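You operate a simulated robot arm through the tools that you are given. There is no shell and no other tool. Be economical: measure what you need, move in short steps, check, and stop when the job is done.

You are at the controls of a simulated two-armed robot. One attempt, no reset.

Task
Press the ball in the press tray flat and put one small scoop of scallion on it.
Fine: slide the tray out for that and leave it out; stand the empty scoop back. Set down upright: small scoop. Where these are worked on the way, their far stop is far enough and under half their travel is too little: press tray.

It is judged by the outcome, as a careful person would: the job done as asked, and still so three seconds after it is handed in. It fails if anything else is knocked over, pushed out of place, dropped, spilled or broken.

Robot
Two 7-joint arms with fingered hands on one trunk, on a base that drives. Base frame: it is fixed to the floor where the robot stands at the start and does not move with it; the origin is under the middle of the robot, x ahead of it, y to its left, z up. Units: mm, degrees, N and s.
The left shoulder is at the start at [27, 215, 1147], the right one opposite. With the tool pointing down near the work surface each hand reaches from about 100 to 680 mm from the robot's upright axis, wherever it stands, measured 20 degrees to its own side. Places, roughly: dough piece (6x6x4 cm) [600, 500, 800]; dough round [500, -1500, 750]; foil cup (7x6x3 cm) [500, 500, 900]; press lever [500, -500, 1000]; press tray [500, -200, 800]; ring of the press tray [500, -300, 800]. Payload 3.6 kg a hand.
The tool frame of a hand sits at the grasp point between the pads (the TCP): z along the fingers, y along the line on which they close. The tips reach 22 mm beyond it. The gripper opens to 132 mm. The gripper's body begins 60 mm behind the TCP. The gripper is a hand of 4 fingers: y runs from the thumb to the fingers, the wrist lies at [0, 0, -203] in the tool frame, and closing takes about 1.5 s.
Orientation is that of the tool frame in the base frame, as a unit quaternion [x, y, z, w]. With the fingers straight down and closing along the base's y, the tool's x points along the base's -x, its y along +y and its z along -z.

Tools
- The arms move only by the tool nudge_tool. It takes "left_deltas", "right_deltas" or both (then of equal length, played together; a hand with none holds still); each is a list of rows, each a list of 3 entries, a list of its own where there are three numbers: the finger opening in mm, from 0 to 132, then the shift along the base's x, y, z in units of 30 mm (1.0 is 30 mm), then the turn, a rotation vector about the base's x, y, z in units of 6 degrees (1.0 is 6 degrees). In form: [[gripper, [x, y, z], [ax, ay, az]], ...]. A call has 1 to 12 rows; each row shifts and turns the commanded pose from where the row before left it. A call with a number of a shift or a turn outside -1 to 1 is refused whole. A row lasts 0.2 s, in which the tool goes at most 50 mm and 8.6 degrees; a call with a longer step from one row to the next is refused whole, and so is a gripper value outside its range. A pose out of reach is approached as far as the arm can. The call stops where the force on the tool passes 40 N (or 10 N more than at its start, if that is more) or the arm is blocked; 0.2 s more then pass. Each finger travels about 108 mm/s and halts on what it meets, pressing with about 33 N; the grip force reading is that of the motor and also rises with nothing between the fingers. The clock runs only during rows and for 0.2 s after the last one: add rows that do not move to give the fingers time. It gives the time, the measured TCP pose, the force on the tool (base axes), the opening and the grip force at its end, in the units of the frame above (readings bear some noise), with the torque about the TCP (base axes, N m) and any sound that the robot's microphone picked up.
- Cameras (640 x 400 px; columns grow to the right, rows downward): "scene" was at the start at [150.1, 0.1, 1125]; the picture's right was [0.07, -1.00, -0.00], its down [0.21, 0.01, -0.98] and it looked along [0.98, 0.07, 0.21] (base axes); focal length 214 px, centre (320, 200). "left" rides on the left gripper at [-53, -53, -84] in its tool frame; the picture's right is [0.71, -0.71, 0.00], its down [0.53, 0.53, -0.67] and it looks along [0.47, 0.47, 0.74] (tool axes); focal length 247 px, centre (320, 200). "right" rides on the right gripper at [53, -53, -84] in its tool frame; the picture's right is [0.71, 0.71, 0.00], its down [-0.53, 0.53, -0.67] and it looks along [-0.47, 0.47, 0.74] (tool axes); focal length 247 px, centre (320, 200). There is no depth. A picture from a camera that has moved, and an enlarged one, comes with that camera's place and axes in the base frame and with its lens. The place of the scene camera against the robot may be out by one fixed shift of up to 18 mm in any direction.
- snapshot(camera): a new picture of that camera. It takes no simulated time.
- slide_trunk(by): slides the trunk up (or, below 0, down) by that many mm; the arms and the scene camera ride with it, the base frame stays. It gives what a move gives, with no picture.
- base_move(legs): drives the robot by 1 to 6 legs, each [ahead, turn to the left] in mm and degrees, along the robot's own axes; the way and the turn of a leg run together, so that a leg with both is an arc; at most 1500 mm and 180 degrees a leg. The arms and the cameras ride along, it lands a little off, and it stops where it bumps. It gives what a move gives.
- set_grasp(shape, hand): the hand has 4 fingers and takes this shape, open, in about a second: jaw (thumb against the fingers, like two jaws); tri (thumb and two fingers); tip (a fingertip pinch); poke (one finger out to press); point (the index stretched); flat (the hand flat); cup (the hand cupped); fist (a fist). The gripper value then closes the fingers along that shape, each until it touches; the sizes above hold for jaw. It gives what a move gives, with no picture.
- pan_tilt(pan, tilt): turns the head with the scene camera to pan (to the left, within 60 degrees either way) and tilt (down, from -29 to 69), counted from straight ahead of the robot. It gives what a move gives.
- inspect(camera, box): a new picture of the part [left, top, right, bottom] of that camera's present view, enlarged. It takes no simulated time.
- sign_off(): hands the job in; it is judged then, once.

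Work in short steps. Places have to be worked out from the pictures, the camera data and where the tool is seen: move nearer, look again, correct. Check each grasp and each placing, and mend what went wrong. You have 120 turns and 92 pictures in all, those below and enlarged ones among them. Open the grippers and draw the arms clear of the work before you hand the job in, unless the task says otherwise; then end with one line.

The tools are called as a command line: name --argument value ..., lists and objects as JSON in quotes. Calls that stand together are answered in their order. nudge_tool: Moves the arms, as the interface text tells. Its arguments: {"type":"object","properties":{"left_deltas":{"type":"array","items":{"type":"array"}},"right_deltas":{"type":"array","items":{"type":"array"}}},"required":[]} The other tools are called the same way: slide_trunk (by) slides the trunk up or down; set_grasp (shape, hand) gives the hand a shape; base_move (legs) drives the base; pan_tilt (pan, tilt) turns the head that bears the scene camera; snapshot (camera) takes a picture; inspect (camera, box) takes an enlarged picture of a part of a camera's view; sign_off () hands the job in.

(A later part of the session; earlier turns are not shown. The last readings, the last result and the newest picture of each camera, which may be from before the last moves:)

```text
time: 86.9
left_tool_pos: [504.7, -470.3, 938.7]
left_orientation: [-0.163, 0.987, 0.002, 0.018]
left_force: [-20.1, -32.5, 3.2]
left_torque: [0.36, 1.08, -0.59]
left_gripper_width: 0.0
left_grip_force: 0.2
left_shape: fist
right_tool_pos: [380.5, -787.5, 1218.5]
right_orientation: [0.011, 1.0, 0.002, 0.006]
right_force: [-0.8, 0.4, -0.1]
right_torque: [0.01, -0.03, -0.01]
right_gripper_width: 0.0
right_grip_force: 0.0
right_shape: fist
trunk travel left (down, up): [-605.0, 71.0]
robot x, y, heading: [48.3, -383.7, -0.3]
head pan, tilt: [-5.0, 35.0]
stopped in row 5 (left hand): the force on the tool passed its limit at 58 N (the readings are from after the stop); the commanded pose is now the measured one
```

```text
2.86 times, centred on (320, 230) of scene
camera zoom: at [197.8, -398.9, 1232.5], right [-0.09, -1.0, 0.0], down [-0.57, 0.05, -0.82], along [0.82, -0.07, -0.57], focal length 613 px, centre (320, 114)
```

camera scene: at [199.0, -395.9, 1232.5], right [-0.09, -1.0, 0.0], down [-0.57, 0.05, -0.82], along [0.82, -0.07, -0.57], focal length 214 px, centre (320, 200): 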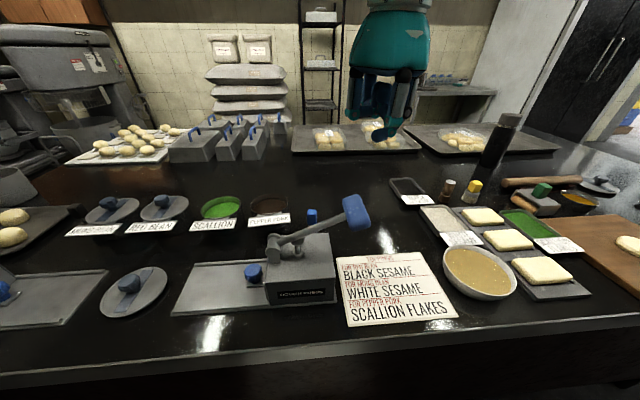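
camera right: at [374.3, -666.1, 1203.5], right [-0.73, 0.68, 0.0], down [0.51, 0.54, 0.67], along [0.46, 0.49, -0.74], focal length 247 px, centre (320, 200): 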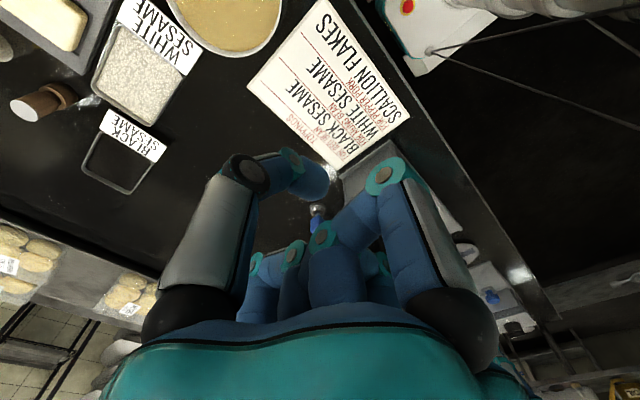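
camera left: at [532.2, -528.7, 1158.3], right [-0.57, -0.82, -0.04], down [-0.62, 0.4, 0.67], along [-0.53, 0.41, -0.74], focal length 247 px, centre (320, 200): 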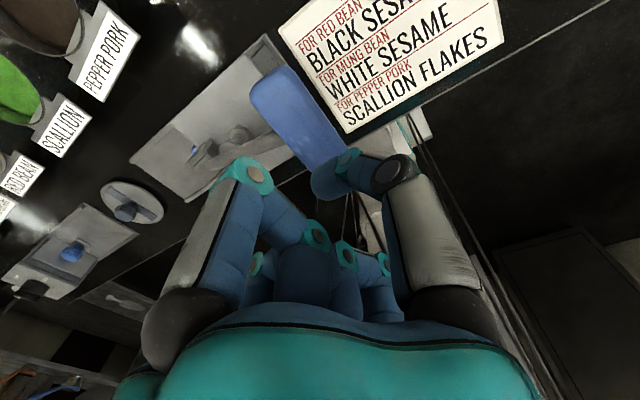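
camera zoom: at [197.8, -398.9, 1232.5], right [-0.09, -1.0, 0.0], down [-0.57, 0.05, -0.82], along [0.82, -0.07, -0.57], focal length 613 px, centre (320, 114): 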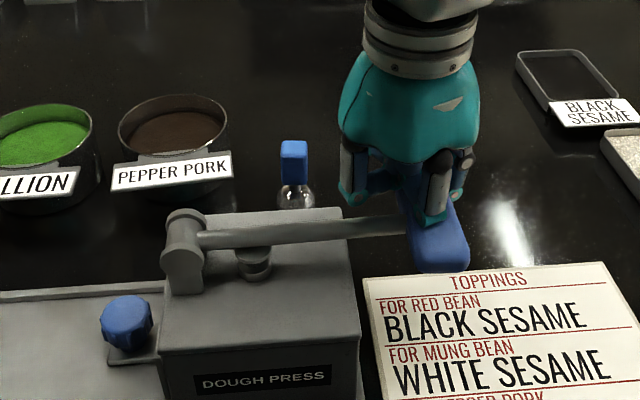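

That second try snagged sideways; the first stroke went fully down. I lift off, return to jaw, and go back to the tray knob to look at the ball.

nudge_tool --left_deltas '[[0, [0, 0, 1], [0, 0, 0]], [0, [0, 0, 1], [0, 0, 0]], [0, [0, 0, 1], [0, 0, 0]], [0, [0, 0, 1], [0, 0, 0]], [0, [0, 0, 1], [0, 0, 0]], [0, [-0.16, 1, 0], [0, 0, 0.8]], [0, [-0.16, 1, 0], [0, 0, 0.8]], [0, [-0.16, 1, 0], [0, 0, 0.8]], [0, [-0.16, 1, 0], [0, 0, 0.8]], [0, [-0.16, 1, 0], [0, 0, 0.8]], [0, [0, 1, 0], [0, 0, 0.4]], [0, [0, 0.9, 0], [0, 0, 0]]]'

set_grasp --hand "left" --shape "jaw"

nudge_tool --left_deltas '[[46, [0, 0, 0], [0, 0, 0]], [46, [0, 0, 0], [0, 0, 0]], [46, [0, 0, -0.5], [0, 0, 0]], [46, [0, 0, -0.5], [0, 0, 0]], [46, [0, 0, -0.5], [0, 0, 0]], [46, [0, 0, 0], [0, 0, 0]]]'

snapshot --camera "left"

```text
time: 89.5
left_tool_pos: [483.9, -260.9, 1090.5]
left_orientation: [-0.382, 0.924, 0.01, 0.025]
left_force: [0.3, 0.6, 0.0]
left_torque: [-0.03, -0.01, -0.01]
left_gripper_width: 0.0
left_grip_force: 0.1
left_shape: fist
right_tool_pos: [380.9, -784.0, 1219.8]
right_orientation: [0.011, 1.0, 0.001, 0.005]
right_force: [0.2, -0.9, 0.2]
right_torque: [-0.03, 0.02, 0.01]
right_gripper_width: 0.0
right_grip_force: 0.1
right_shape: fist
trunk travel left (down, up): [-605.0, 71.0]
robot x, y, heading: [40.0, -379.6, 0.1]
head pan, tilt: [-5.0, 35.0]
```

```text
time: 90.4
left_tool_pos: [483.8, -260.7, 1091.4]
left_orientation: [-0.381, 0.924, 0.013, 0.025]
left_force: [0.3, -0.6, -0.4]
left_torque: [0.0, 0.02, -0.04]
left_gripper_width: 104.1
left_grip_force: 0.1
left_shape: jaw
right_tool_pos: [381.9, -784.9, 1219.3]
right_orientation: [0.011, 1.0, 0.001, 0.005]
right_force: [-0.4, 0.2, -0.5]
right_torque: [-0.01, 0.0, -0.01]
right_gripper_width: 0.0
right_grip_force: 0.0
right_shape: fist
trunk travel left (down, up): [-605.0, 71.0]
robot x, y, heading: [45.3, -384.7, -0.1]
head pan, tilt: [-5.0, 35.0]
```

```text
time: 91.8
left_tool_pos: [484.7, -260.7, 1046.0]
left_orientation: [-0.382, 0.924, 0.012, 0.026]
left_force: [-0.5, 0.2, -0.1]
left_torque: [0.0, 0.01, -0.01]
left_gripper_width: 46.9
left_grip_force: 0.0
left_shape: jaw
right_tool_pos: [381.3, -785.5, 1219.5]
right_orientation: [0.012, 1.0, 0.002, 0.005]
right_force: [0.4, -0.4, 0.8]
right_torque: [-0.01, -0.01, 0.02]
right_gripper_width: 0.0
right_grip_force: 0.0
right_shape: fist
trunk travel left (down, up): [-605.0, 71.0]
robot x, y, heading: [45.1, -383.2, -0.1]
head pan, tilt: [-5.0, 35.0]
```

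```text
36 pictures are left
camera left: at [557.1, -262.8, 1133.1], right [0.0, -1.0, -0.04], down [-0.77, -0.03, 0.64], along [-0.64, 0.03, -0.77], focal length 247 px, centre (320, 200)
```

left: 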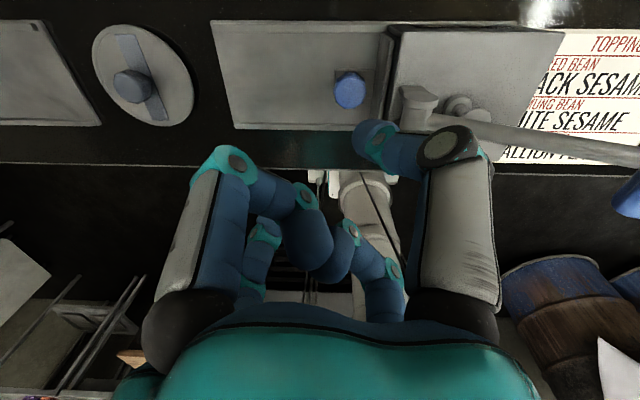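

The fingers haven't fully unfolded; I open wide first, straighten the small tilt, then set 46 mm and look.

nudge_tool --left_deltas '[[132, [0, 0, 0], [-0.4, 0.37, 0]], [132, [0, 0, 0], [0, 0, 0]], [132, [0, 0, 0], [0, 0, 0]], [132, [0, 0, 0], [0, 0, 0]], [132, [0, 0, 0], [0, 0, 0]], [132, [0, 0, 0], [0, 0, 0]], [46, [0, 0, -0.6], [0, 0, 0]], [46, [0, 0, -0.6], [0, 0, 0]], [46, [0, 0, -0.6], [0, 0, 0]], [46, [0, 0, -0.6], [0, 0, 0]], [46, [0, 0, 0], [0, 0, 0]]]'

snapshot --camera "left"

```text
time: 94.2
left_tool_pos: [482.5, -261.2, 972.6]
left_orientation: [-0.382, 0.924, 0.0, 0.0]
left_force: [0.4, 0.4, 0.1]
left_torque: [0.0, -0.02, 0.02]
left_gripper_width: 46.9
left_grip_force: 0.1
left_shape: jaw
right_tool_pos: [381.8, -784.6, 1219.6]
right_orientation: [0.011, 1.0, 0.001, 0.005]
right_force: [0.3, 0.6, 0.3]
right_torque: [-0.03, 0.0, -0.04]
right_gripper_width: 0.1
right_grip_force: 0.0
right_shape: fist
trunk travel left (down, up): [-605.0, 71.0]
robot x, y, heading: [45.5, -382.6, 0.0]
head pan, tilt: [-5.0, 35.0]
```

```text
35 pictures are left
camera left: at [560.3, -259.9, 1056.9], right [0.0, -1.0, 0.0], down [-0.74, 0.0, 0.67], along [-0.67, 0.0, -0.74], focal length 247 px, centre (320, 200)
```

left: 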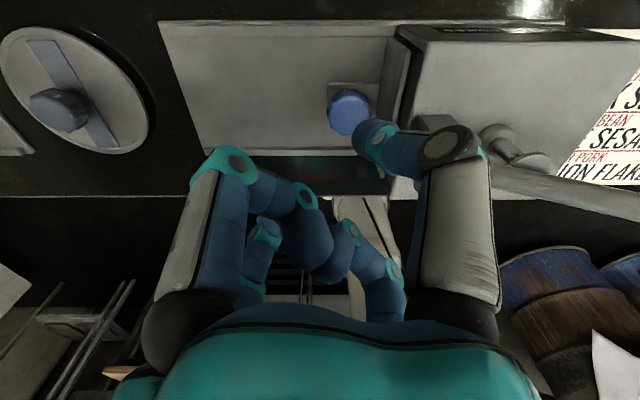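

The fingers look tangled after the fist. I move up/left for room, spread with "flat", then jaw.

nudge_tool --left_deltas '[[132, [0, 0.5, 1], [0, 0, 0]], [132, [0, 0.8, 1], [0, 0, 0]], [132, [0, 0, 0], [0, 0, 0]], [132, [0, 0, 0], [0, 0, 0]]]'

set_grasp --hand "left" --shape "flat"

set_grasp --hand "left" --shape "jaw"

snapshot --camera "left"

```text
time: 95.2
left_tool_pos: [483.3, -223.1, 1033.4]
left_orientation: [-0.382, 0.924, -0.001, -0.001]
left_force: [0.1, -0.1, -0.1]
left_torque: [-0.02, -0.01, -0.01]
left_gripper_width: 103.7
left_grip_force: 0.0
left_shape: jaw
right_tool_pos: [381.8, -785.0, 1219.1]
right_orientation: [0.011, 1.0, 0.001, 0.005]
right_force: [-0.6, -0.4, 0.2]
right_torque: [-0.02, 0.0, 0.0]
right_gripper_width: 0.0
right_grip_force: 0.1
right_shape: fist
trunk travel left (down, up): [-605.0, 71.0]
robot x, y, heading: [46.8, -388.0, 0.0]
head pan, tilt: [-5.0, 35.0]
```

```text
time: 96.1
left_tool_pos: [485.0, -222.5, 1033.0]
left_orientation: [-0.383, 0.924, 0.0, -0.001]
left_force: [-0.1, 0.4, 0.0]
left_torque: [-0.02, -0.02, 0.0]
left_gripper_width: 126.4
left_grip_force: 0.1
left_shape: flat
right_tool_pos: [380.5, -785.2, 1220.1]
right_orientation: [0.011, 1.0, 0.002, 0.005]
right_force: [-0.2, 0.5, -0.1]
right_torque: [0.0, -0.02, 0.02]
right_gripper_width: 0.0
right_grip_force: 0.0
right_shape: fist
trunk travel left (down, up): [-605.0, 71.0]
robot x, y, heading: [45.6, -384.9, -0.1]
head pan, tilt: [-5.0, 35.0]
```

```text
time: 97.0
left_tool_pos: [483.3, -222.4, 1034.0]
left_orientation: [-0.382, 0.924, -0.001, -0.001]
left_force: [-0.3, 0.5, -0.4]
left_torque: [0.0, 0.0, 0.02]
left_gripper_width: 104.1
left_grip_force: 0.0
left_shape: jaw
right_tool_pos: [381.1, -785.5, 1220.4]
right_orientation: [0.011, 1.0, 0.002, 0.005]
right_force: [-0.3, -0.4, 0.2]
right_torque: [-0.04, 0.0, 0.03]
right_gripper_width: 0.0
right_grip_force: 0.2
right_shape: fist
trunk travel left (down, up): [-605.0, 71.0]
robot x, y, heading: [40.8, -382.6, -0.0]
head pan, tilt: [-5.0, 35.0]
```

```text
34 pictures are left
camera left: at [560.8, -220.5, 1117.7], right [0.0, -1.0, 0.0], down [-0.74, 0.0, 0.67], along [-0.67, 0.0, -0.74], focal length 247 px, centre (320, 200)
```

left: 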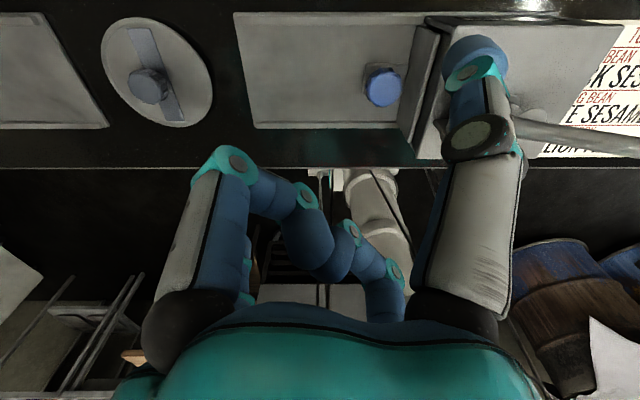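

One finger is caught behind another. I re-make the fist and then open via the "tip" shape to untangle.

set_grasp --hand "left" --shape "fist"

set_grasp --hand "left" --shape "tip"

snapshot --camera "left"

```text
time: 97.9
left_tool_pos: [483.5, -221.3, 1033.9]
left_orientation: [-0.382, 0.924, -0.001, -0.001]
left_force: [1.1, 0.0, 0.4]
left_torque: [-0.02, 0.01, 0.0]
left_gripper_width: 0.2
left_grip_force: 0.0
left_shape: fist
right_tool_pos: [382.4, -785.2, 1219.1]
right_orientation: [0.012, 1.0, 0.001, 0.005]
right_force: [-0.4, -0.1, 0.2]
right_torque: [0.02, 0.0, -0.01]
right_gripper_width: 0.2
right_grip_force: 0.1
right_shape: fist
trunk travel left (down, up): [-605.0, 71.0]
robot x, y, heading: [42.6, -383.7, 0.0]
head pan, tilt: [-5.0, 35.0]
```

```text
time: 98.8
left_tool_pos: [484.6, -222.4, 1033.2]
left_orientation: [-0.382, 0.924, 0.0, -0.001]
left_force: [-0.1, -0.1, -0.6]
left_torque: [0.0, 0.0, 0.0]
left_gripper_width: 132.0
left_grip_force: 0.0
left_shape: tip
right_tool_pos: [380.8, -785.8, 1219.1]
right_orientation: [0.011, 1.0, 0.002, 0.006]
right_force: [1.0, -0.2, -0.6]
right_torque: [0.0, -0.02, -0.05]
right_gripper_width: 0.1
right_grip_force: 0.2
right_shape: fist
trunk travel left (down, up): [-605.0, 71.0]
robot x, y, heading: [42.9, -382.3, -0.0]
head pan, tilt: [-5.0, 35.0]
```

```text
33 pictures are left
camera left: at [560.8, -220.6, 1117.7], right [0.0, -1.0, 0.0], down [-0.74, 0.0, 0.67], along [-0.67, 0.0, -0.74], focal length 247 px, centre (320, 200)
```

left: 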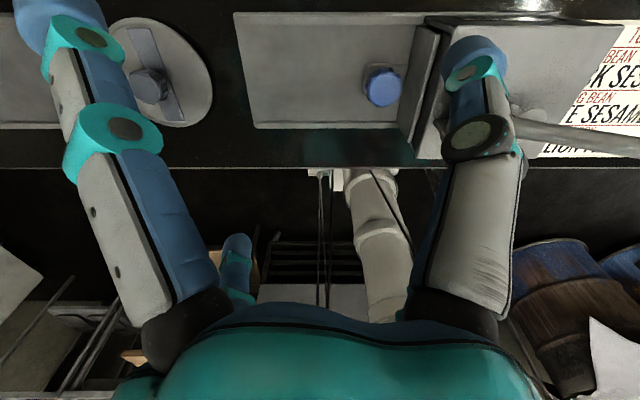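

Untangled. Back to jaw, narrow to 46 mm, and go down around the knob at (481,-272).

set_grasp --hand "left" --shape "jaw"

nudge_tool --left_deltas '[[46, [0, 0, 0], [0, 0, 0]], [46, [0, 0, 0], [0, 0, 0]], [46, [0, 0, 0], [0, 0, 0]], [46, [0, 0, 0], [0, 0, 0]], [46, [-0.1, -0.8, 0], [0, 0, 0]], [46, [0, -0.85, -0.6], [0, 0, 0]], [46, [0, 0, -0.8], [0, 0, 0]], [46, [0, 0, -0.8], [0, 0, 0]], [46, [0, 0, -0.6], [0, 0, 0]], [46, [0, 0, 0], [0, 0, 0]]]'

snapshot --camera "left"

```text
time: 99.7
left_tool_pos: [483.7, -222.0, 1034.1]
left_orientation: [-0.383, 0.924, -0.001, -0.001]
left_force: [0.2, -0.2, -0.1]
left_torque: [0.02, -0.01, -0.01]
left_gripper_width: 132.2
left_grip_force: 0.0
left_shape: jaw
right_tool_pos: [382.2, -784.6, 1220.6]
right_orientation: [0.012, 1.0, 0.002, 0.004]
right_force: [-0.2, -0.1, -0.4]
right_torque: [0.0, -0.01, 0.02]
right_gripper_width: 0.0
right_grip_force: 0.0
right_shape: fist
trunk travel left (down, up): [-605.0, 71.0]
robot x, y, heading: [50.1, -381.3, -0.4]
head pan, tilt: [-5.0, 35.0]
```

```text
time: 101.9
left_tool_pos: [481.3, -269.7, 948.1]
left_orientation: [-0.382, 0.924, 0.001, -0.002]
left_force: [0.2, -0.5, 0.4]
left_torque: [-0.04, -0.03, 0.02]
left_gripper_width: 46.5
left_grip_force: 0.1
left_shape: jaw
right_tool_pos: [381.6, -785.5, 1220.0]
right_orientation: [0.012, 1.0, 0.002, 0.005]
right_force: [-0.8, 0.4, -0.8]
right_torque: [0.04, -0.05, -0.03]
right_gripper_width: 0.2
right_grip_force: 0.1
right_shape: fist
trunk travel left (down, up): [-605.0, 71.0]
robot x, y, heading: [47.2, -383.3, 0.0]
head pan, tilt: [-5.0, 35.0]
```

```text
32 pictures are left
camera left: at [558.3, -268.8, 1032.7], right [0.0, -1.0, 0.0], down [-0.74, 0.0, 0.67], along [-0.67, 0.0, -0.74], focal length 247 px, centre (320, 200)
```

left: 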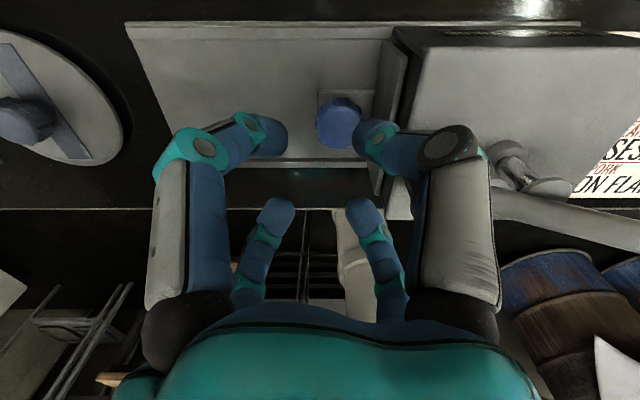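

Same relation as at the earlier regrip; I shift -3 mm, descend, close, and start pulling out.

nudge_tool --left_deltas '[[46, [0.03, -0.1, -0.55], [0, 0, 0]], [46, [0, 0, -0.55], [0, 0, 0]], [46, [0, 0, -0.55], [0, 0, 0]], [46, [0, 0, -0.5], [0, 0, 0]], [46, [0, 0, 0], [0, 0, 0]], [20, [0, 0, 0], [0, 0, 0]], [20, [0, 0, 0], [0, 0, 0]], [20, [0, 0, 0], [0, 0, 0]], [20, [0, 0, 0], [0, 0, 0]]]'

nudge_tool --left_deltas '[[20, [0, 0.35, 0], [0, 0, 0]], [20, [0, 0.35, 0], [0, 0, 0]], [20, [0, 0.35, 0], [0, 0, 0]], [20, [0, 0.35, 0], [0, 0, 0]], [20, [0, 0.35, 0], [0, 0, 0]], [20, [0, 0.35, 0], [0, 0, 0]], [20, [0, 0.35, 0], [0, 0, 0]], [20, [0, 0.35, 0], [0, 0, 0]], [20, [0, 0.35, 0], [0, 0, 0]], [20, [0, 0.35, 0], [0, 0, 0]]]'

inspect --camera "scene" --box '[160, 170, 380, 310]'

```text
time: 103.9
left_tool_pos: [482.2, -271.2, 883.6]
left_orientation: [-0.383, 0.924, 0.001, 0.0]
left_force: [0.5, 11.6, -2.0]
left_torque: [0.15, 0.06, 0.01]
left_gripper_width: 29.4
left_grip_force: 33.2
left_shape: jaw
right_tool_pos: [382.6, -784.6, 1220.6]
right_orientation: [0.011, 1.0, 0.0, 0.005]
right_force: [-0.8, -0.3, 0.2]
right_torque: [-0.01, -0.02, 0.02]
right_gripper_width: 0.0
right_grip_force: 0.1
right_shape: fist
trunk travel left (down, up): [-605.0, 71.0]
robot x, y, heading: [45.1, -384.9, 0.1]
head pan, tilt: [-5.0, 35.0]
```

```text
time: 106.1
left_tool_pos: [482.5, -167.3, 883.3]
left_orientation: [-0.383, 0.924, 0.0, -0.001]
left_force: [0.9, 0.1, -5.5]
left_torque: [-0.04, 0.03, 0.03]
left_gripper_width: 29.4
left_grip_force: 33.5
left_shape: jaw
right_tool_pos: [381.4, -785.2, 1218.8]
right_orientation: [0.011, 1.0, 0.001, 0.005]
right_force: [1.1, 0.1, 0.4]
right_torque: [0.01, 0.0, -0.01]
right_gripper_width: 0.1
right_grip_force: 0.0
right_shape: fist
trunk travel left (down, up): [-605.0, 71.0]
robot x, y, heading: [43.8, -382.3, 0.0]
head pan, tilt: [-5.0, 35.0]
```

```text
2.86 times, centred on (270, 240) of scene
camera zoom: at [199.4, -395.5, 1232.3], right [-0.09, -1.0, 0.0], down [-0.57, 0.05, -0.82], along [0.82, -0.07, -0.57], focal length 613 px, centre (463, 86)
```

zoom: 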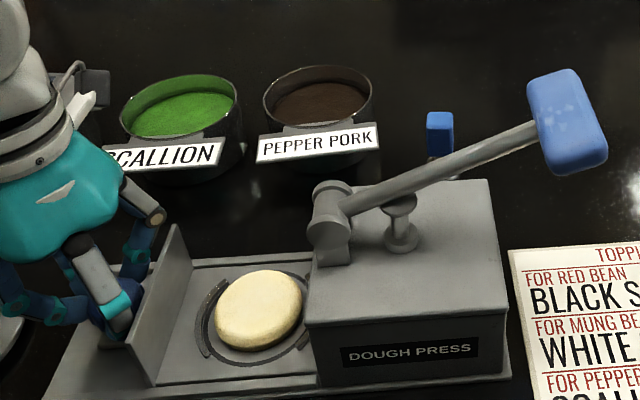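

The ball is now a flat disc and the tray is out. I release the knob, rise, and take a close look at the scoop.

nudge_tool --left_deltas '[[46, [0, 0, 0], [0, 0, 0]], [46, [0, 0, 0], [0, 0, 0]], [46, [0, 0, 0.5], [0, 0, 0]], [46, [0, 0, 1], [0, 0, 0]], [46, [0, 0, 1], [0, 0, -1]], [80, [0, 0, 1], [0, 0, -1]], [80, [0.3, -0.5, 1], [0, 0, -1]], [80, [0.3, -0.5, 1], [0, 0, -1]], [80, [0.3, -0.5, 0.5], [0, 0, -1]], [80, [0.3, -0.5, 0], [0, 0, -1]], [80, [0.3, -0.5, 0], [0, 0, -1]], [80, [0.3, -0.5, 0], [0, 0, -0.5]]]'

inspect --camera "scene" --box '[280, 190, 360, 250]'

snapshot --camera "left"

```text
time: 108.7
left_tool_pos: [537.6, -261.1, 1064.6]
left_orientation: [0.002, 1.0, 0.001, -0.002]
left_force: [0.9, 0.3, 0.0]
left_torque: [-0.02, -0.03, -0.04]
left_gripper_width: 79.0
left_grip_force: 0.0
left_shape: jaw
right_tool_pos: [380.6, -785.5, 1220.1]
right_orientation: [0.011, 1.0, 0.001, 0.005]
right_force: [0.1, 0.2, 0.3]
right_torque: [0.0, -0.02, -0.01]
right_gripper_width: 0.0
right_grip_force: 0.0
right_shape: fist
trunk travel left (down, up): [-605.0, 71.0]
robot x, y, heading: [42.4, -381.8, 0.2]
head pan, tilt: [-5.0, 35.0]
```

```text
6.67 times, centred on (320, 220) of scene
camera zoom: at [199.2, -396.3, 1232.4], right [-0.09, -1.0, 0.0], down [-0.57, 0.05, -0.82], along [0.82, -0.07, -0.57], focal length 1430 px, centre (320, 67)
```

zoom: 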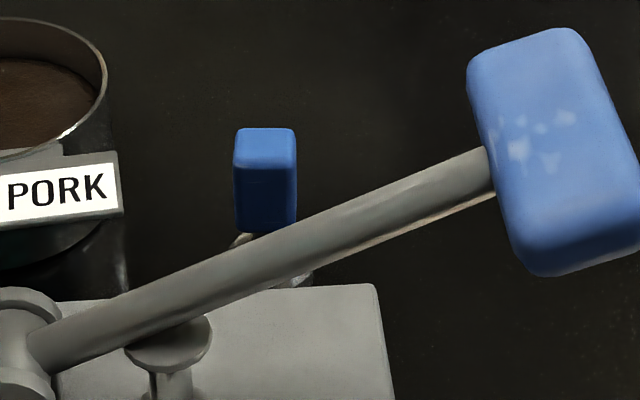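

```text
29 pictures are left
camera left: at [591.6, -312.6, 1148.5], right [-0.71, -0.7, 0.0], down [-0.52, 0.53, 0.67], along [-0.47, 0.47, -0.74], focal length 247 px, centre (320, 200)
```

left: 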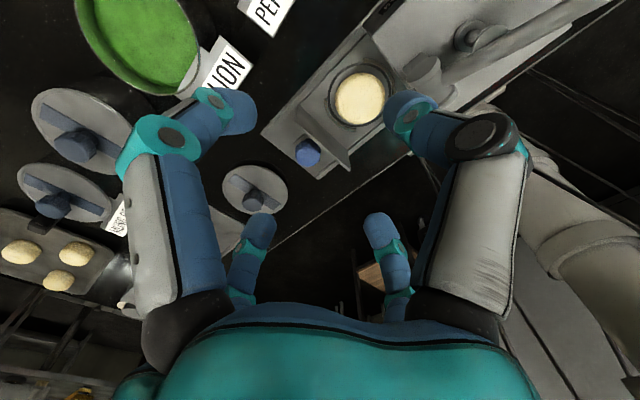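

Scoop handle block triangulates at about (606,-410,900), bowl under it. I move the left hand above it and down to z≈990 to look.

nudge_tool --left_deltas '[[70, [0.38, -0.83, 0], [0, 0, 0]], [70, [0.38, -0.83, 0], [0, 0, 0]], [70, [0.38, -0.83, 0], [0, 0, 0]], [70, [0.38, -0.83, 0], [0, 0, 0]], [70, [0.38, -0.83, 0], [0, 0, 0]], [70, [0.38, -0.83, 0], [0, 0, 0]], [70, [0, 0, -0.8], [0, 0, 0]], [70, [0, 0, -0.8], [0, 0, 0]], [70, [0, 0, -0.8], [0, 0, 0]], [70, [0, 0, 0], [0, 0, 0]]]'

snapshot --camera "left"

inspect --camera "scene" --box '[240, 130, 400, 260]'

```text
time: 110.9
left_tool_pos: [587.0, -398.7, 990.1]
left_orientation: [0.003, 1.0, 0.001, 0.0]
left_force: [0.7, -0.1, 0.7]
left_torque: [0.02, 0.0, 0.02]
left_gripper_width: 70.1
left_grip_force: 0.0
left_shape: jaw
left hand out of reach, approached as far as the arm can: row 6, 8, 9
right_tool_pos: [382.2, -784.5, 1220.2]
right_orientation: [0.012, 1.0, 0.002, 0.005]
right_force: [-0.4, 0.4, 0.3]
right_torque: [-0.02, 0.02, -0.02]
right_gripper_width: 0.0
right_grip_force: 0.0
right_shape: fist
trunk travel left (down, up): [-605.0, 71.0]
robot x, y, heading: [44.0, -384.6, -0.0]
head pan, tilt: [-5.0, 35.0]
```

```text
28 pictures are left
camera left: at [642.6, -451.4, 1074.8], right [-0.71, -0.7, 0.0], down [-0.52, 0.53, 0.67], along [-0.47, 0.47, -0.74], focal length 247 px, centre (320, 200)
```

left: 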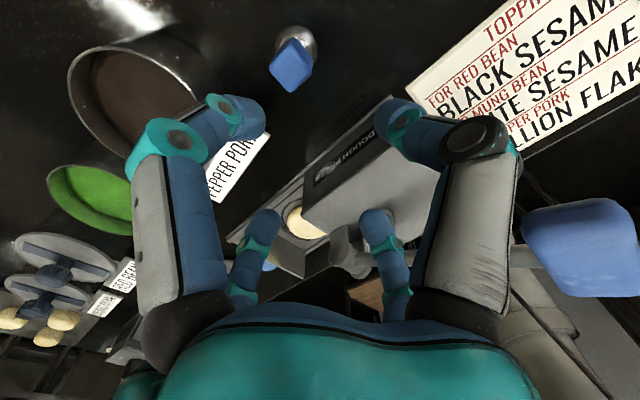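

```text
3.08 times, centred on (320, 195) of scene
camera zoom: at [199.3, -396.1, 1232.4], right [-0.09, -1.0, 0.0], down [-0.57, 0.05, -0.82], along [0.82, -0.07, -0.57], focal length 660 px, centre (320, 215)
```

zoom: 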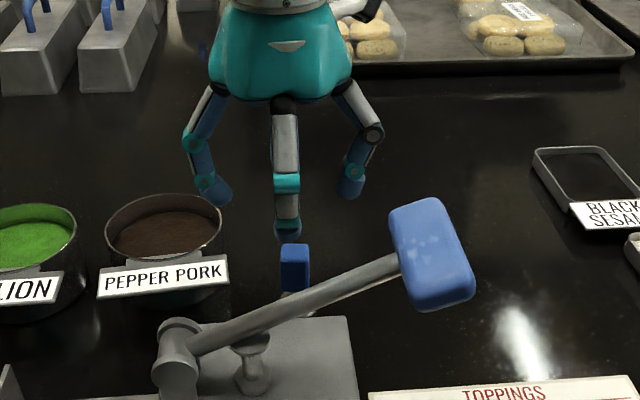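

Out of reach by some 30 mm. I pull the hand back and up, lower the trunk 150 mm, and drive 60 mm ahead.

nudge_tool --left_deltas '[[70, [-0.2, 0.3, 1], [0, 0, 0]], [70, [-0.2, 0.5, 1], [0, 0, 0]], [70, [-0.3, 0.5, 1], [0, 0, 0]], [70, [-0.2, 0.5, 1], [0, 0, 0]], [70, [0, 0.5, 0.8], [0, 0, 0]], [70, [0, 0, 0], [0, 0, 0]]]'

slide_trunk --by -150

base_move --legs '[[60, 0]]'

```text
time: 112.3
left_tool_pos: [562.6, -327.9, 1137.5]
left_orientation: [0.001, 1.0, 0.0, -0.001]
left_force: [-0.1, -0.1, -0.2]
left_torque: [0.0, -0.03, -0.03]
left_gripper_width: 70.5
left_grip_force: 0.0
left_shape: jaw
right_tool_pos: [382.5, -786.1, 1220.0]
right_orientation: [0.012, 1.0, 0.001, 0.005]
right_force: [-0.1, 0.1, 0.1]
right_torque: [0.0, -0.01, -0.01]
right_gripper_width: 0.3
right_grip_force: 0.0
right_shape: fist
trunk travel left (down, up): [-605.0, 71.0]
robot x, y, heading: [41.0, -383.9, 0.2]
head pan, tilt: [-5.0, 35.0]
```

```text
time: 114.1
left_tool_pos: [561.8, -329.2, 987.2]
left_orientation: [0.0, 1.0, 0.0, 0.0]
left_force: [0.0, -0.1, -1.1]
left_torque: [0.0, 0.04, -0.02]
left_gripper_width: 70.3
left_grip_force: 0.1
left_shape: jaw
right_tool_pos: [381.8, -785.6, 1069.5]
right_orientation: [0.011, 1.0, 0.002, 0.005]
right_force: [0.2, -0.1, 0.7]
right_torque: [0.0, 0.02, -0.01]
right_gripper_width: 0.1
right_grip_force: 0.2
right_shape: fist
trunk travel left (down, up): [-455.0, 221.0]
robot x, y, heading: [43.2, -381.2, 0.0]
head pan, tilt: [-5.0, 35.0]
```

```text
time: 115.1
left_tool_pos: [625.0, -330.5, 985.1]
left_orientation: [0.001, 1.0, 0.0, -0.002]
left_force: [-0.4, 0.0, -0.4]
left_torque: [-0.02, 0.01, 0.02]
left_gripper_width: 70.3
left_grip_force: 0.1
left_shape: jaw
right_tool_pos: [443.8, -786.1, 1069.2]
right_orientation: [0.01, 1.0, 0.001, 0.004]
right_force: [0.0, 0.6, -0.7]
right_torque: [0.03, 0.06, 0.0]
right_gripper_width: 0.0
right_grip_force: 0.2
right_shape: fist
trunk travel left (down, up): [-455.0, 221.0]
robot x, y, heading: [103.7, -381.7, 0.2]
head pan, tilt: [-5.0, 35.0]
```

Moved freely to x=104. Now the hand goes over the scoop and I look.

nudge_tool --left_deltas '[[70, [-0.1, -0.9, 0], [0, 0, 0]], [70, [-0.1, -0.9, 0], [0, 0, 0]], [70, [0, -0.87, 0], [0, 0, 0]], [70, [0, 0, -0.5], [0, 0, 0]], [70, [0, 0, 0], [0, 0, 0]]]'

snapshot --camera "left"

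inspect --camera "scene" --box '[220, 100, 420, 260]'

```text
time: 116.3
left_tool_pos: [616.1, -409.6, 970.6]
left_orientation: [0.0, 1.0, 0.0, -0.001]
left_force: [0.9, -0.1, 0.3]
left_torque: [0.02, 0.04, 0.0]
left_gripper_width: 70.3
left_grip_force: 0.0
left_shape: jaw
right_tool_pos: [441.1, -786.4, 1070.9]
right_orientation: [0.011, 1.0, 0.002, 0.006]
right_force: [0.5, 0.1, -0.1]
right_torque: [-0.02, -0.04, 0.02]
right_gripper_width: 0.2
right_grip_force: 0.0
right_shape: fist
trunk travel left (down, up): [-455.0, 221.0]
robot x, y, heading: [102.5, -381.3, 0.0]
head pan, tilt: [-5.0, 35.0]
```

```text
26 pictures are left
camera left: at [670.5, -462.2, 1055.1], right [-0.71, -0.71, 0.0], down [-0.52, 0.53, 0.67], along [-0.47, 0.47, -0.74], focal length 247 px, centre (320, 200)
```

left: 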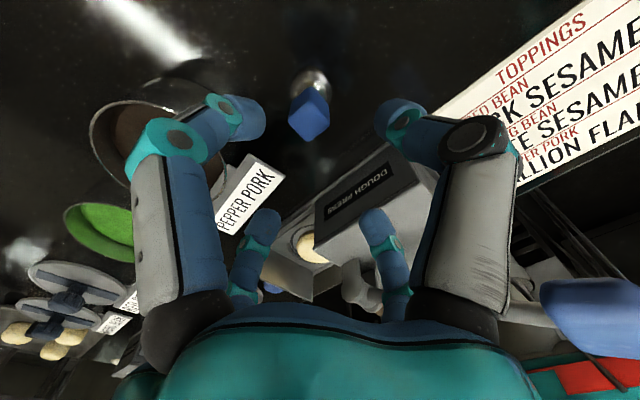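

```text
2.50 times, centred on (320, 180) of scene
camera zoom: at [259.0, -396.2, 1081.2], right [-0.09, -1.0, 0.0], down [-0.57, 0.05, -0.82], along [0.82, -0.07, -0.57], focal length 536 px, centre (320, 250)
```

zoom: 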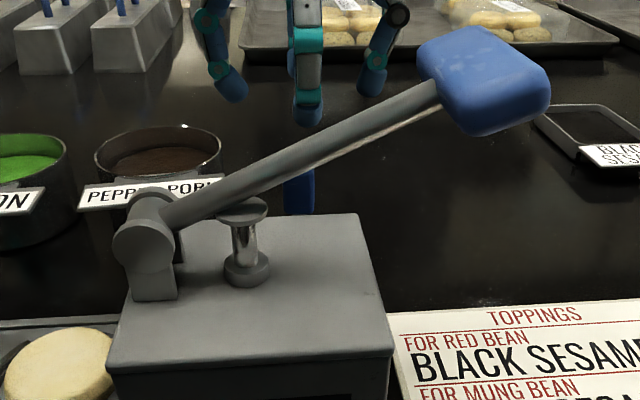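

The hand camera puts the handle at about (632,-416). I shift there, come down 20 mm and look again.

nudge_tool --left_deltas '[[70, [0.5, -0.2, 0], [0, 0, 0]], [60, [0, 0, -0.6], [0, 0, 0]], [60, [0, 0, 0], [0, 0, 0]]]'

snapshot --camera "left"

```text
time: 117.1
left_tool_pos: [630.8, -415.3, 953.5]
left_orientation: [0.001, 1.0, 0.0, -0.001]
left_force: [0.2, 0.5, -0.9]
left_torque: [-0.02, 0.02, -0.01]
left_gripper_width: 60.7
left_grip_force: 0.0
left_shape: jaw
right_tool_pos: [440.0, -786.4, 1070.6]
right_orientation: [0.011, 1.0, 0.001, 0.005]
right_force: [0.0, 0.2, -0.2]
right_torque: [0.02, 0.01, 0.01]
right_gripper_width: 0.0
right_grip_force: 0.0
right_shape: fist
trunk travel left (down, up): [-455.0, 221.0]
robot x, y, heading: [105.6, -381.7, 0.2]
head pan, tilt: [-5.0, 35.0]
```

```text
24 pictures are left
camera left: at [686.0, -468.0, 1037.5], right [-0.71, -0.71, 0.0], down [-0.52, 0.53, 0.67], along [-0.47, 0.47, -0.74], focal length 247 px, centre (320, 200)
```

left: 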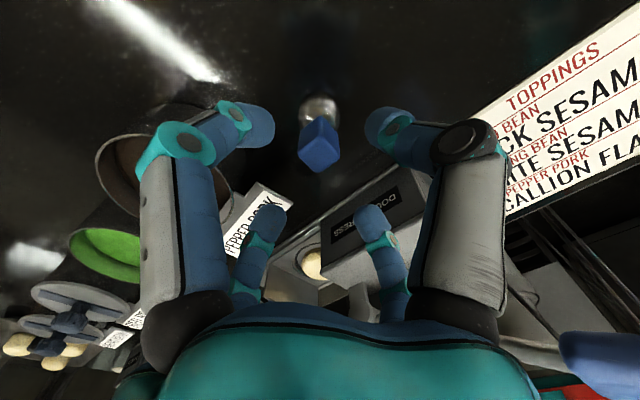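

Aligned over the handle. I descend 46 mm and close.

nudge_tool --left_deltas '[[56, [0.04, 0, -0.5], [0, 0, 0]], [56, [0, 0, -0.5], [0, 0, 0]], [56, [0, 0, -0.5], [0, 0, 0]], [56, [0, 0, 0], [0, 0, 0]], [5, [0, 0, 0], [0, 0, 0]], [5, [0, 0, 0], [0, 0, 0]], [5, [0, 0, 0], [0, 0, 0]], [5, [0, 0, 0], [0, 0, 0]], [5, [0, 0, 0], [0, 0, 0]]]'

snapshot --camera "left"

```text
time: 119.1
left_tool_pos: [632.5, -416.0, 907.8]
left_orientation: [0.001, 1.0, 0.001, -0.001]
left_force: [-0.4, -0.5, 0.8]
left_torque: [-0.01, 0.02, -0.01]
left_gripper_width: 15.0
left_grip_force: 32.5
left_shape: jaw
right_tool_pos: [440.7, -785.0, 1069.9]
right_orientation: [0.012, 1.0, 0.001, 0.005]
right_force: [0.4, 0.4, -0.3]
right_torque: [-0.01, -0.01, 0.01]
right_gripper_width: 0.0
right_grip_force: 0.1
right_shape: fist
trunk travel left (down, up): [-455.0, 221.0]
robot x, y, heading: [106.5, -386.9, -0.1]
head pan, tilt: [-5.0, 35.0]
```

```text
23 pictures are left
camera left: at [687.2, -468.2, 992.5], right [-0.71, -0.71, 0.0], down [-0.52, 0.53, 0.67], along [-0.47, 0.47, -0.74], focal length 247 px, centre (320, 200)
```

left: 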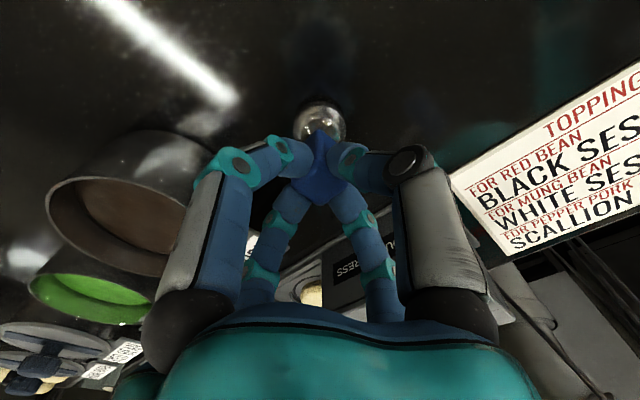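

Gripped (15 mm). I lift 110 mm and check.

nudge_tool --left_deltas '[[5, [0, 0, 0.4], [0, 0, 0]], [5, [0, 0, 0.6], [0, 0, 0]], [5, [0, 0, 0.8], [0, 0, 0]], [5, [0, 0, 0.8], [0, 0, 0]], [5, [0, 0, 0.8], [0, 0, 0]], [5, [0, 0, 0.4], [0, 0, 0]]]'

inspect --camera "scene" --box '[160, 60, 400, 220]'

inspect --camera "left" --box '[0, 60, 360, 330]'

```text
time: 120.5
left_tool_pos: [632.2, -415.1, 1022.8]
left_orientation: [0.002, 1.0, 0.0, -0.001]
left_force: [0.1, -0.1, 0.1]
left_torque: [-0.02, 0.02, -0.02]
left_gripper_width: 14.8
left_grip_force: 33.5
left_shape: jaw
right_tool_pos: [440.3, -786.6, 1069.7]
right_orientation: [0.011, 1.0, 0.002, 0.005]
right_force: [1.0, -0.2, 0.5]
right_torque: [-0.01, 0.03, -0.03]
right_gripper_width: 0.2
right_grip_force: 0.1
right_shape: fist
trunk travel left (down, up): [-455.0, 221.0]
robot x, y, heading: [102.5, -382.2, -0.1]
head pan, tilt: [-5.0, 35.0]
```

```text
2.50 times, centred on (280, 140) of scene
camera zoom: at [259.3, -396.0, 1081.1], right [-0.09, -1.0, 0.0], down [-0.57, 0.05, -0.82], along [0.82, -0.07, -0.57], focal length 536 px, centre (420, 350)
```

zoom: 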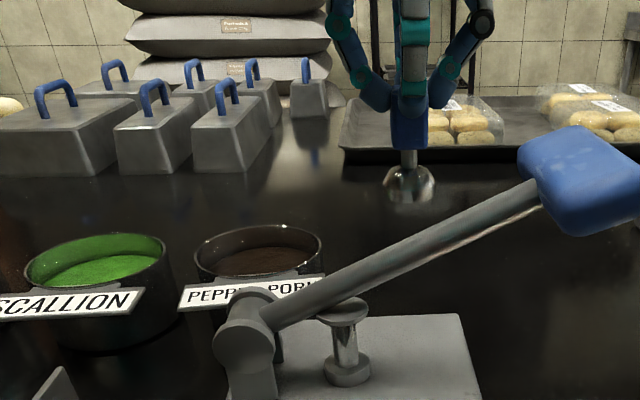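

```text
1.48 times, centred on (180, 195) of left
camera zoom: at [686.5, -468.3, 1107.3], right [-0.71, -0.71, 0.0], down [-0.52, 0.53, 0.67], along [-0.47, 0.47, -0.74], focal length 366 px, centre (527, 207)
```

zoom: 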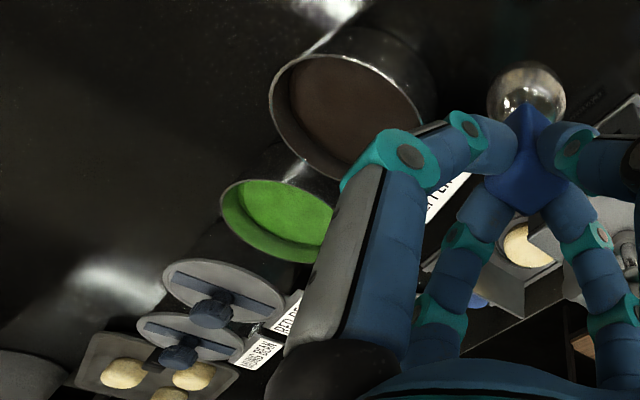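

The scoop is held upright. I carry it to above the scallion pot, about (684,-170).

nudge_tool --left_deltas '[[5, [0.19, 0.5, 0.2], [0, 0, 0]], [5, [0.19, 0.9, 0], [0, 0, 0]], [5, [0.19, 0.9, 0], [0, 0, 0]], [5, [0.19, 0.9, 0], [0, 0, 0]], [5, [0.19, 0.9, 0], [0, 0, 0]], [5, [0.19, 0.9, 0], [0, 0, 0]], [5, [0.19, 0.9, 0], [0, 0, 0]], [5, [0.19, 0.9, 0], [0, 0, 0]], [5, [0.19, 0.9, 0], [0, 0, 0]], [5, [0.0, 0.47, 0], [0, 0, 0]], [5, [0, 0, 0], [0, 0, 0]]]'

pan_tilt --pan 15 --tilt 30

snapshot --camera "left"

inspect --camera "scene" --box '[220, 80, 420, 240]'

```text
time: 122.9
left_tool_pos: [684.9, -171.2, 1027.4]
left_orientation: [0.001, 1.0, -0.001, -0.001]
left_force: [-0.2, -0.2, -1.8]
left_torque: [0.02, -0.02, 0.02]
left_gripper_width: 14.9
left_grip_force: 33.4
left_shape: jaw
right_tool_pos: [440.0, -785.6, 1070.9]
right_orientation: [0.011, 1.0, 0.001, 0.005]
right_force: [0.4, -0.1, 0.9]
right_torque: [-0.01, 0.01, -0.01]
right_gripper_width: 0.0
right_grip_force: 0.1
right_shape: fist
trunk travel left (down, up): [-455.0, 221.0]
robot x, y, heading: [102.8, -381.5, 0.2]
head pan, tilt: [-5.0, 35.0]
```

```text
time: 123.7
left_tool_pos: [685.6, -171.8, 1029.0]
left_orientation: [0.0, 1.0, 0.0, -0.001]
left_force: [0.2, 0.7, -1.2]
left_torque: [0.0, 0.01, -0.02]
left_gripper_width: 14.9
left_grip_force: 33.3
left_shape: jaw
right_tool_pos: [440.8, -785.6, 1069.3]
right_orientation: [0.011, 1.0, 0.001, 0.005]
right_force: [0.3, -0.1, 0.0]
right_torque: [0.02, -0.02, 0.03]
right_gripper_width: 0.2
right_grip_force: 0.0
right_shape: fist
trunk travel left (down, up): [-455.0, 221.0]
robot x, y, heading: [105.0, -383.9, 0.3]
head pan, tilt: [15.0, 30.0]
```

```text
20 pictures are left
camera left: at [739.9, -223.2, 1112.3], right [-0.71, -0.71, 0.0], down [-0.52, 0.53, 0.67], along [-0.47, 0.47, -0.74], focal length 247 px, centre (320, 200)
```

left: 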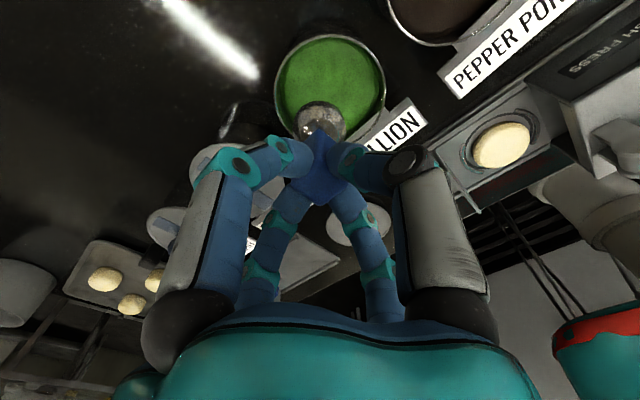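

```text
2.50 times, centred on (320, 160) of scene
camera zoom: at [259.0, -364.9, 1088.9], right [0.26, -0.97, 0.0], down [-0.48, -0.13, -0.87], along [0.84, 0.22, -0.5], focal length 536 px, centre (320, 300)
```

zoom: 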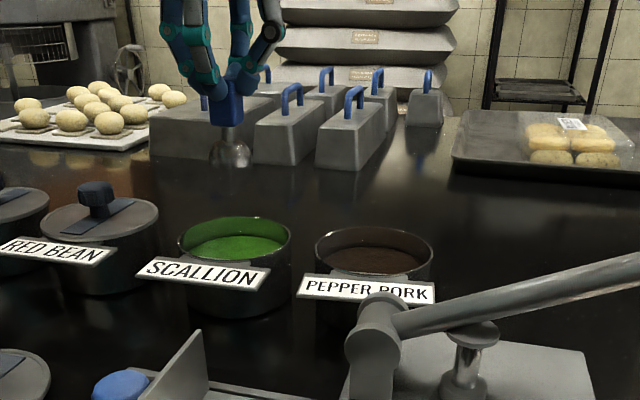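

Scallion rim centre about (688,-178). I descend slowly so that the bowl dips below the surface.

nudge_tool --left_deltas '[[5, [0.1, -0.2, -0.6], [0, 0, 0]], [5, [0, 0, -0.6], [0, 0, 0]], [5, [0, 0, -0.6], [0, 0, 0]], [5, [0, 0, -0.6], [0, 0, 0]], [5, [0, 0, -0.5], [0, 0, 0]], [5, [0, 0, -0.4], [0, 0, 0]], [5, [0, 0, 0], [0, 0, 0]]]'

inspect --camera "scene" --box '[260, 80, 360, 180]'

```text
time: 125.1
left_tool_pos: [690.3, -177.8, 945.0]
left_orientation: [0.0, 1.0, -0.004, 0.009]
left_force: [-7.8, 1.5, 23.1]
left_torque: [0.07, 0.33, -0.01]
left_gripper_width: 16.3
left_grip_force: 32.9
left_shape: jaw
right_tool_pos: [439.6, -785.7, 1071.0]
right_orientation: [0.012, 1.0, 0.002, 0.006]
right_force: [0.9, 0.6, -0.6]
right_torque: [0.0, 0.08, -0.01]
right_gripper_width: 0.0
right_grip_force: 0.0
right_shape: fist
trunk travel left (down, up): [-455.0, 221.0]
robot x, y, heading: [102.3, -384.1, -0.0]
head pan, tilt: [15.0, 30.0]
stopped in row 7 (left hand): the force on the tool passed its limit at 47 N (the readings are from after the stop); the commanded pose is now the measured one
```

```text
4.00 times, centred on (310, 130) of scene
camera zoom: at [257.9, -365.0, 1089.2], right [0.26, -0.97, 0.0], down [-0.48, -0.13, -0.87], along [0.84, 0.22, -0.5], focal length 858 px, centre (360, 480)
```

zoom: 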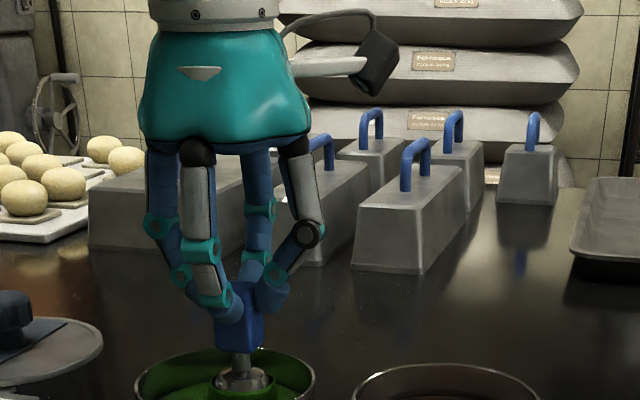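

It met resistance at the surface. The bowl seems to show green; I lift and check.

nudge_tool --left_deltas '[[5, [0, 0, 0.3], [0, 0, 0]], [5, [0, 0, 0.4], [0, 0, 0]], [5, [0, 0, 0.6], [0, 0, 0]], [5, [0, 0, 0.8], [0, 0, 0]], [5, [0, 0, 0.6], [0, 0, 0]], [5, [0, 0, 0], [0, 0, 0]]]'

inspect --camera "scene" --box '[260, 80, 360, 180]'

inspect --camera "left" --box '[260, 40, 400, 200]'

```text
time: 126.5
left_tool_pos: [690.9, -178.1, 1021.8]
left_orientation: [0.0, 1.0, -0.002, 0.007]
left_force: [1.2, 0.2, -1.4]
left_torque: [0.03, 0.03, 0.02]
left_gripper_width: 16.0
left_grip_force: 33.3
left_shape: jaw
right_tool_pos: [440.7, -785.9, 1071.5]
right_orientation: [0.011, 1.0, 0.001, 0.005]
right_force: [-0.3, 0.4, 0.6]
right_torque: [0.02, -0.01, -0.02]
right_gripper_width: 0.0
right_grip_force: 0.1
right_shape: fist
trunk travel left (down, up): [-455.0, 221.0]
robot x, y, heading: [99.3, -383.2, 0.4]
head pan, tilt: [15.0, 30.0]
```

```text
4.00 times, centred on (310, 130) of scene
camera zoom: at [259.0, -364.8, 1088.9], right [0.26, -0.97, 0.0], down [-0.48, -0.13, -0.87], along [0.84, 0.22, -0.5], focal length 858 px, centre (360, 480)
```

zoom: 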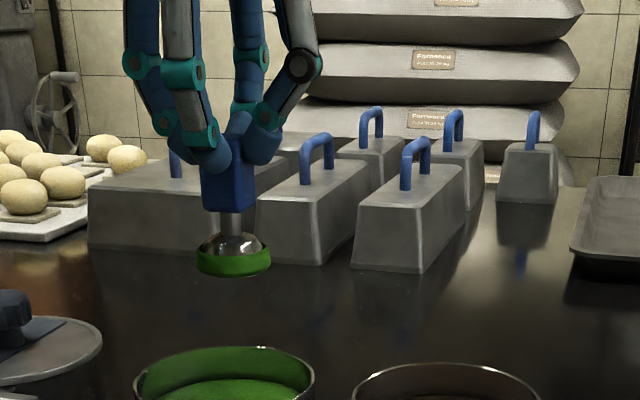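

```text
2.50 times, centred on (330, 120) of left
camera zoom: at [744.1, -229.0, 1107.2], right [-0.71, -0.71, -0.01], down [-0.54, 0.53, 0.66], along [-0.46, 0.47, -0.75], focal length 617 px, centre (295, 400)
```

zoom: 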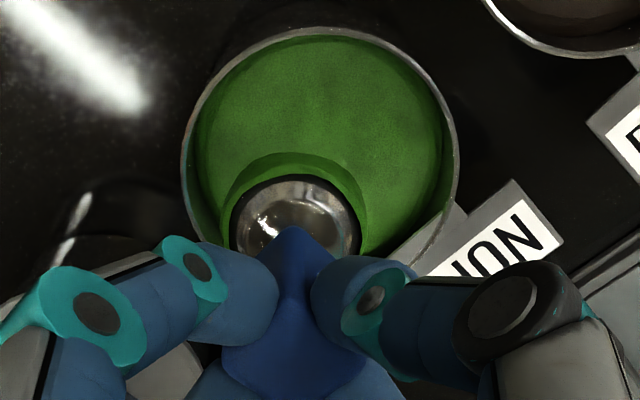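

The scoop is a dome (disher) now carrying a disc of scallion at its open bottom; the pot rim is clean. I carry it over the dough at about (481,-270), keeping height.

nudge_tool --left_deltas '[[5, [-0.5, -0.2, 0.1], [0, 0, 0]], [5, [-0.8, -0.35, 0.1], [0, 0, 0]], [5, [-0.8, -0.35, 0], [0, 0, 0]], [5, [-0.8, -0.35, 0], [0, 0, 0]], [5, [-0.8, -0.35, 0], [0, 0, 0]], [5, [-0.8, -0.35, 0], [0, 0, 0]], [5, [-0.8, -0.35, 0], [0, 0, 0]], [5, [-0.8, -0.35, 0], [0, 0, 0]], [5, [-0.6, -0.3, 0], [0, 0, 0]], [5, [-0.3, -0.13, 0], [0, 0, 0]], [5, [0, 0, 0], [0, 0, 0]]]'

snapshot --camera "scene"

snapshot --camera "left"

```text
time: 128.9
left_tool_pos: [482.7, -268.6, 1027.5]
left_orientation: [-0.001, 1.0, -0.002, 0.006]
left_force: [0.5, -0.8, -1.9]
left_torque: [-0.01, -0.04, 0.02]
left_gripper_width: 16.1
left_grip_force: 33.6
left_shape: jaw
right_tool_pos: [441.1, -785.4, 1070.8]
right_orientation: [0.012, 1.0, 0.002, 0.006]
right_force: [-0.6, 0.0, 0.1]
right_torque: [0.03, 0.03, -0.02]
right_gripper_width: 0.0
right_grip_force: 0.0
right_shape: fist
trunk travel left (down, up): [-455.0, 221.0]
robot x, y, heading: [106.5, -386.6, 0.1]
head pan, tilt: [15.0, 30.0]
```

```text
15 pictures are left
camera scene: at [258.9, -364.8, 1088.9], right [0.26, -0.97, 0.0], down [-0.48, -0.13, -0.87], along [0.84, 0.22, -0.5], focal length 214 px, centre (320, 200)
```

scene: 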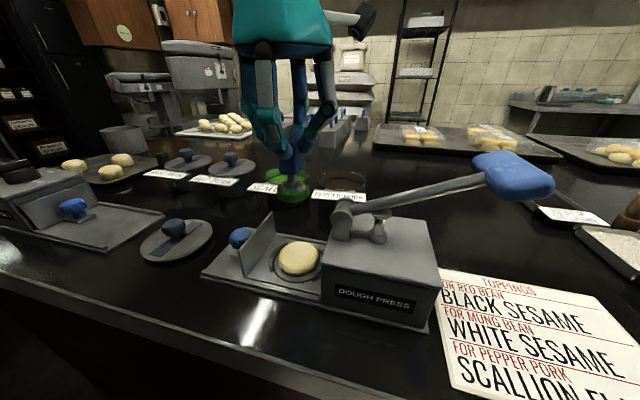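

```text
14 pictures are left
camera left: at [535.5, -320.7, 1113.0], right [-0.71, -0.71, -0.01], down [-0.54, 0.53, 0.66], along [-0.46, 0.47, -0.75], focal length 247 px, centre (320, 200)
```

left: 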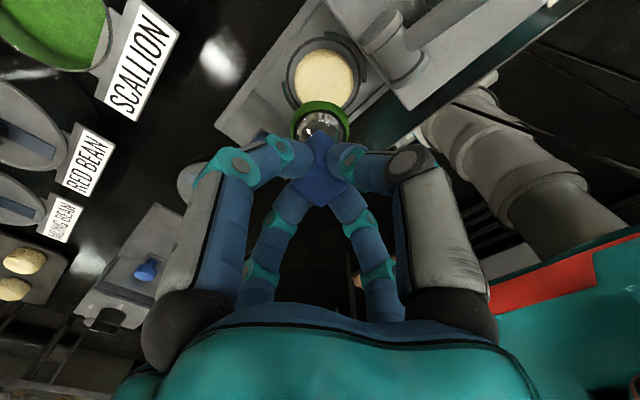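

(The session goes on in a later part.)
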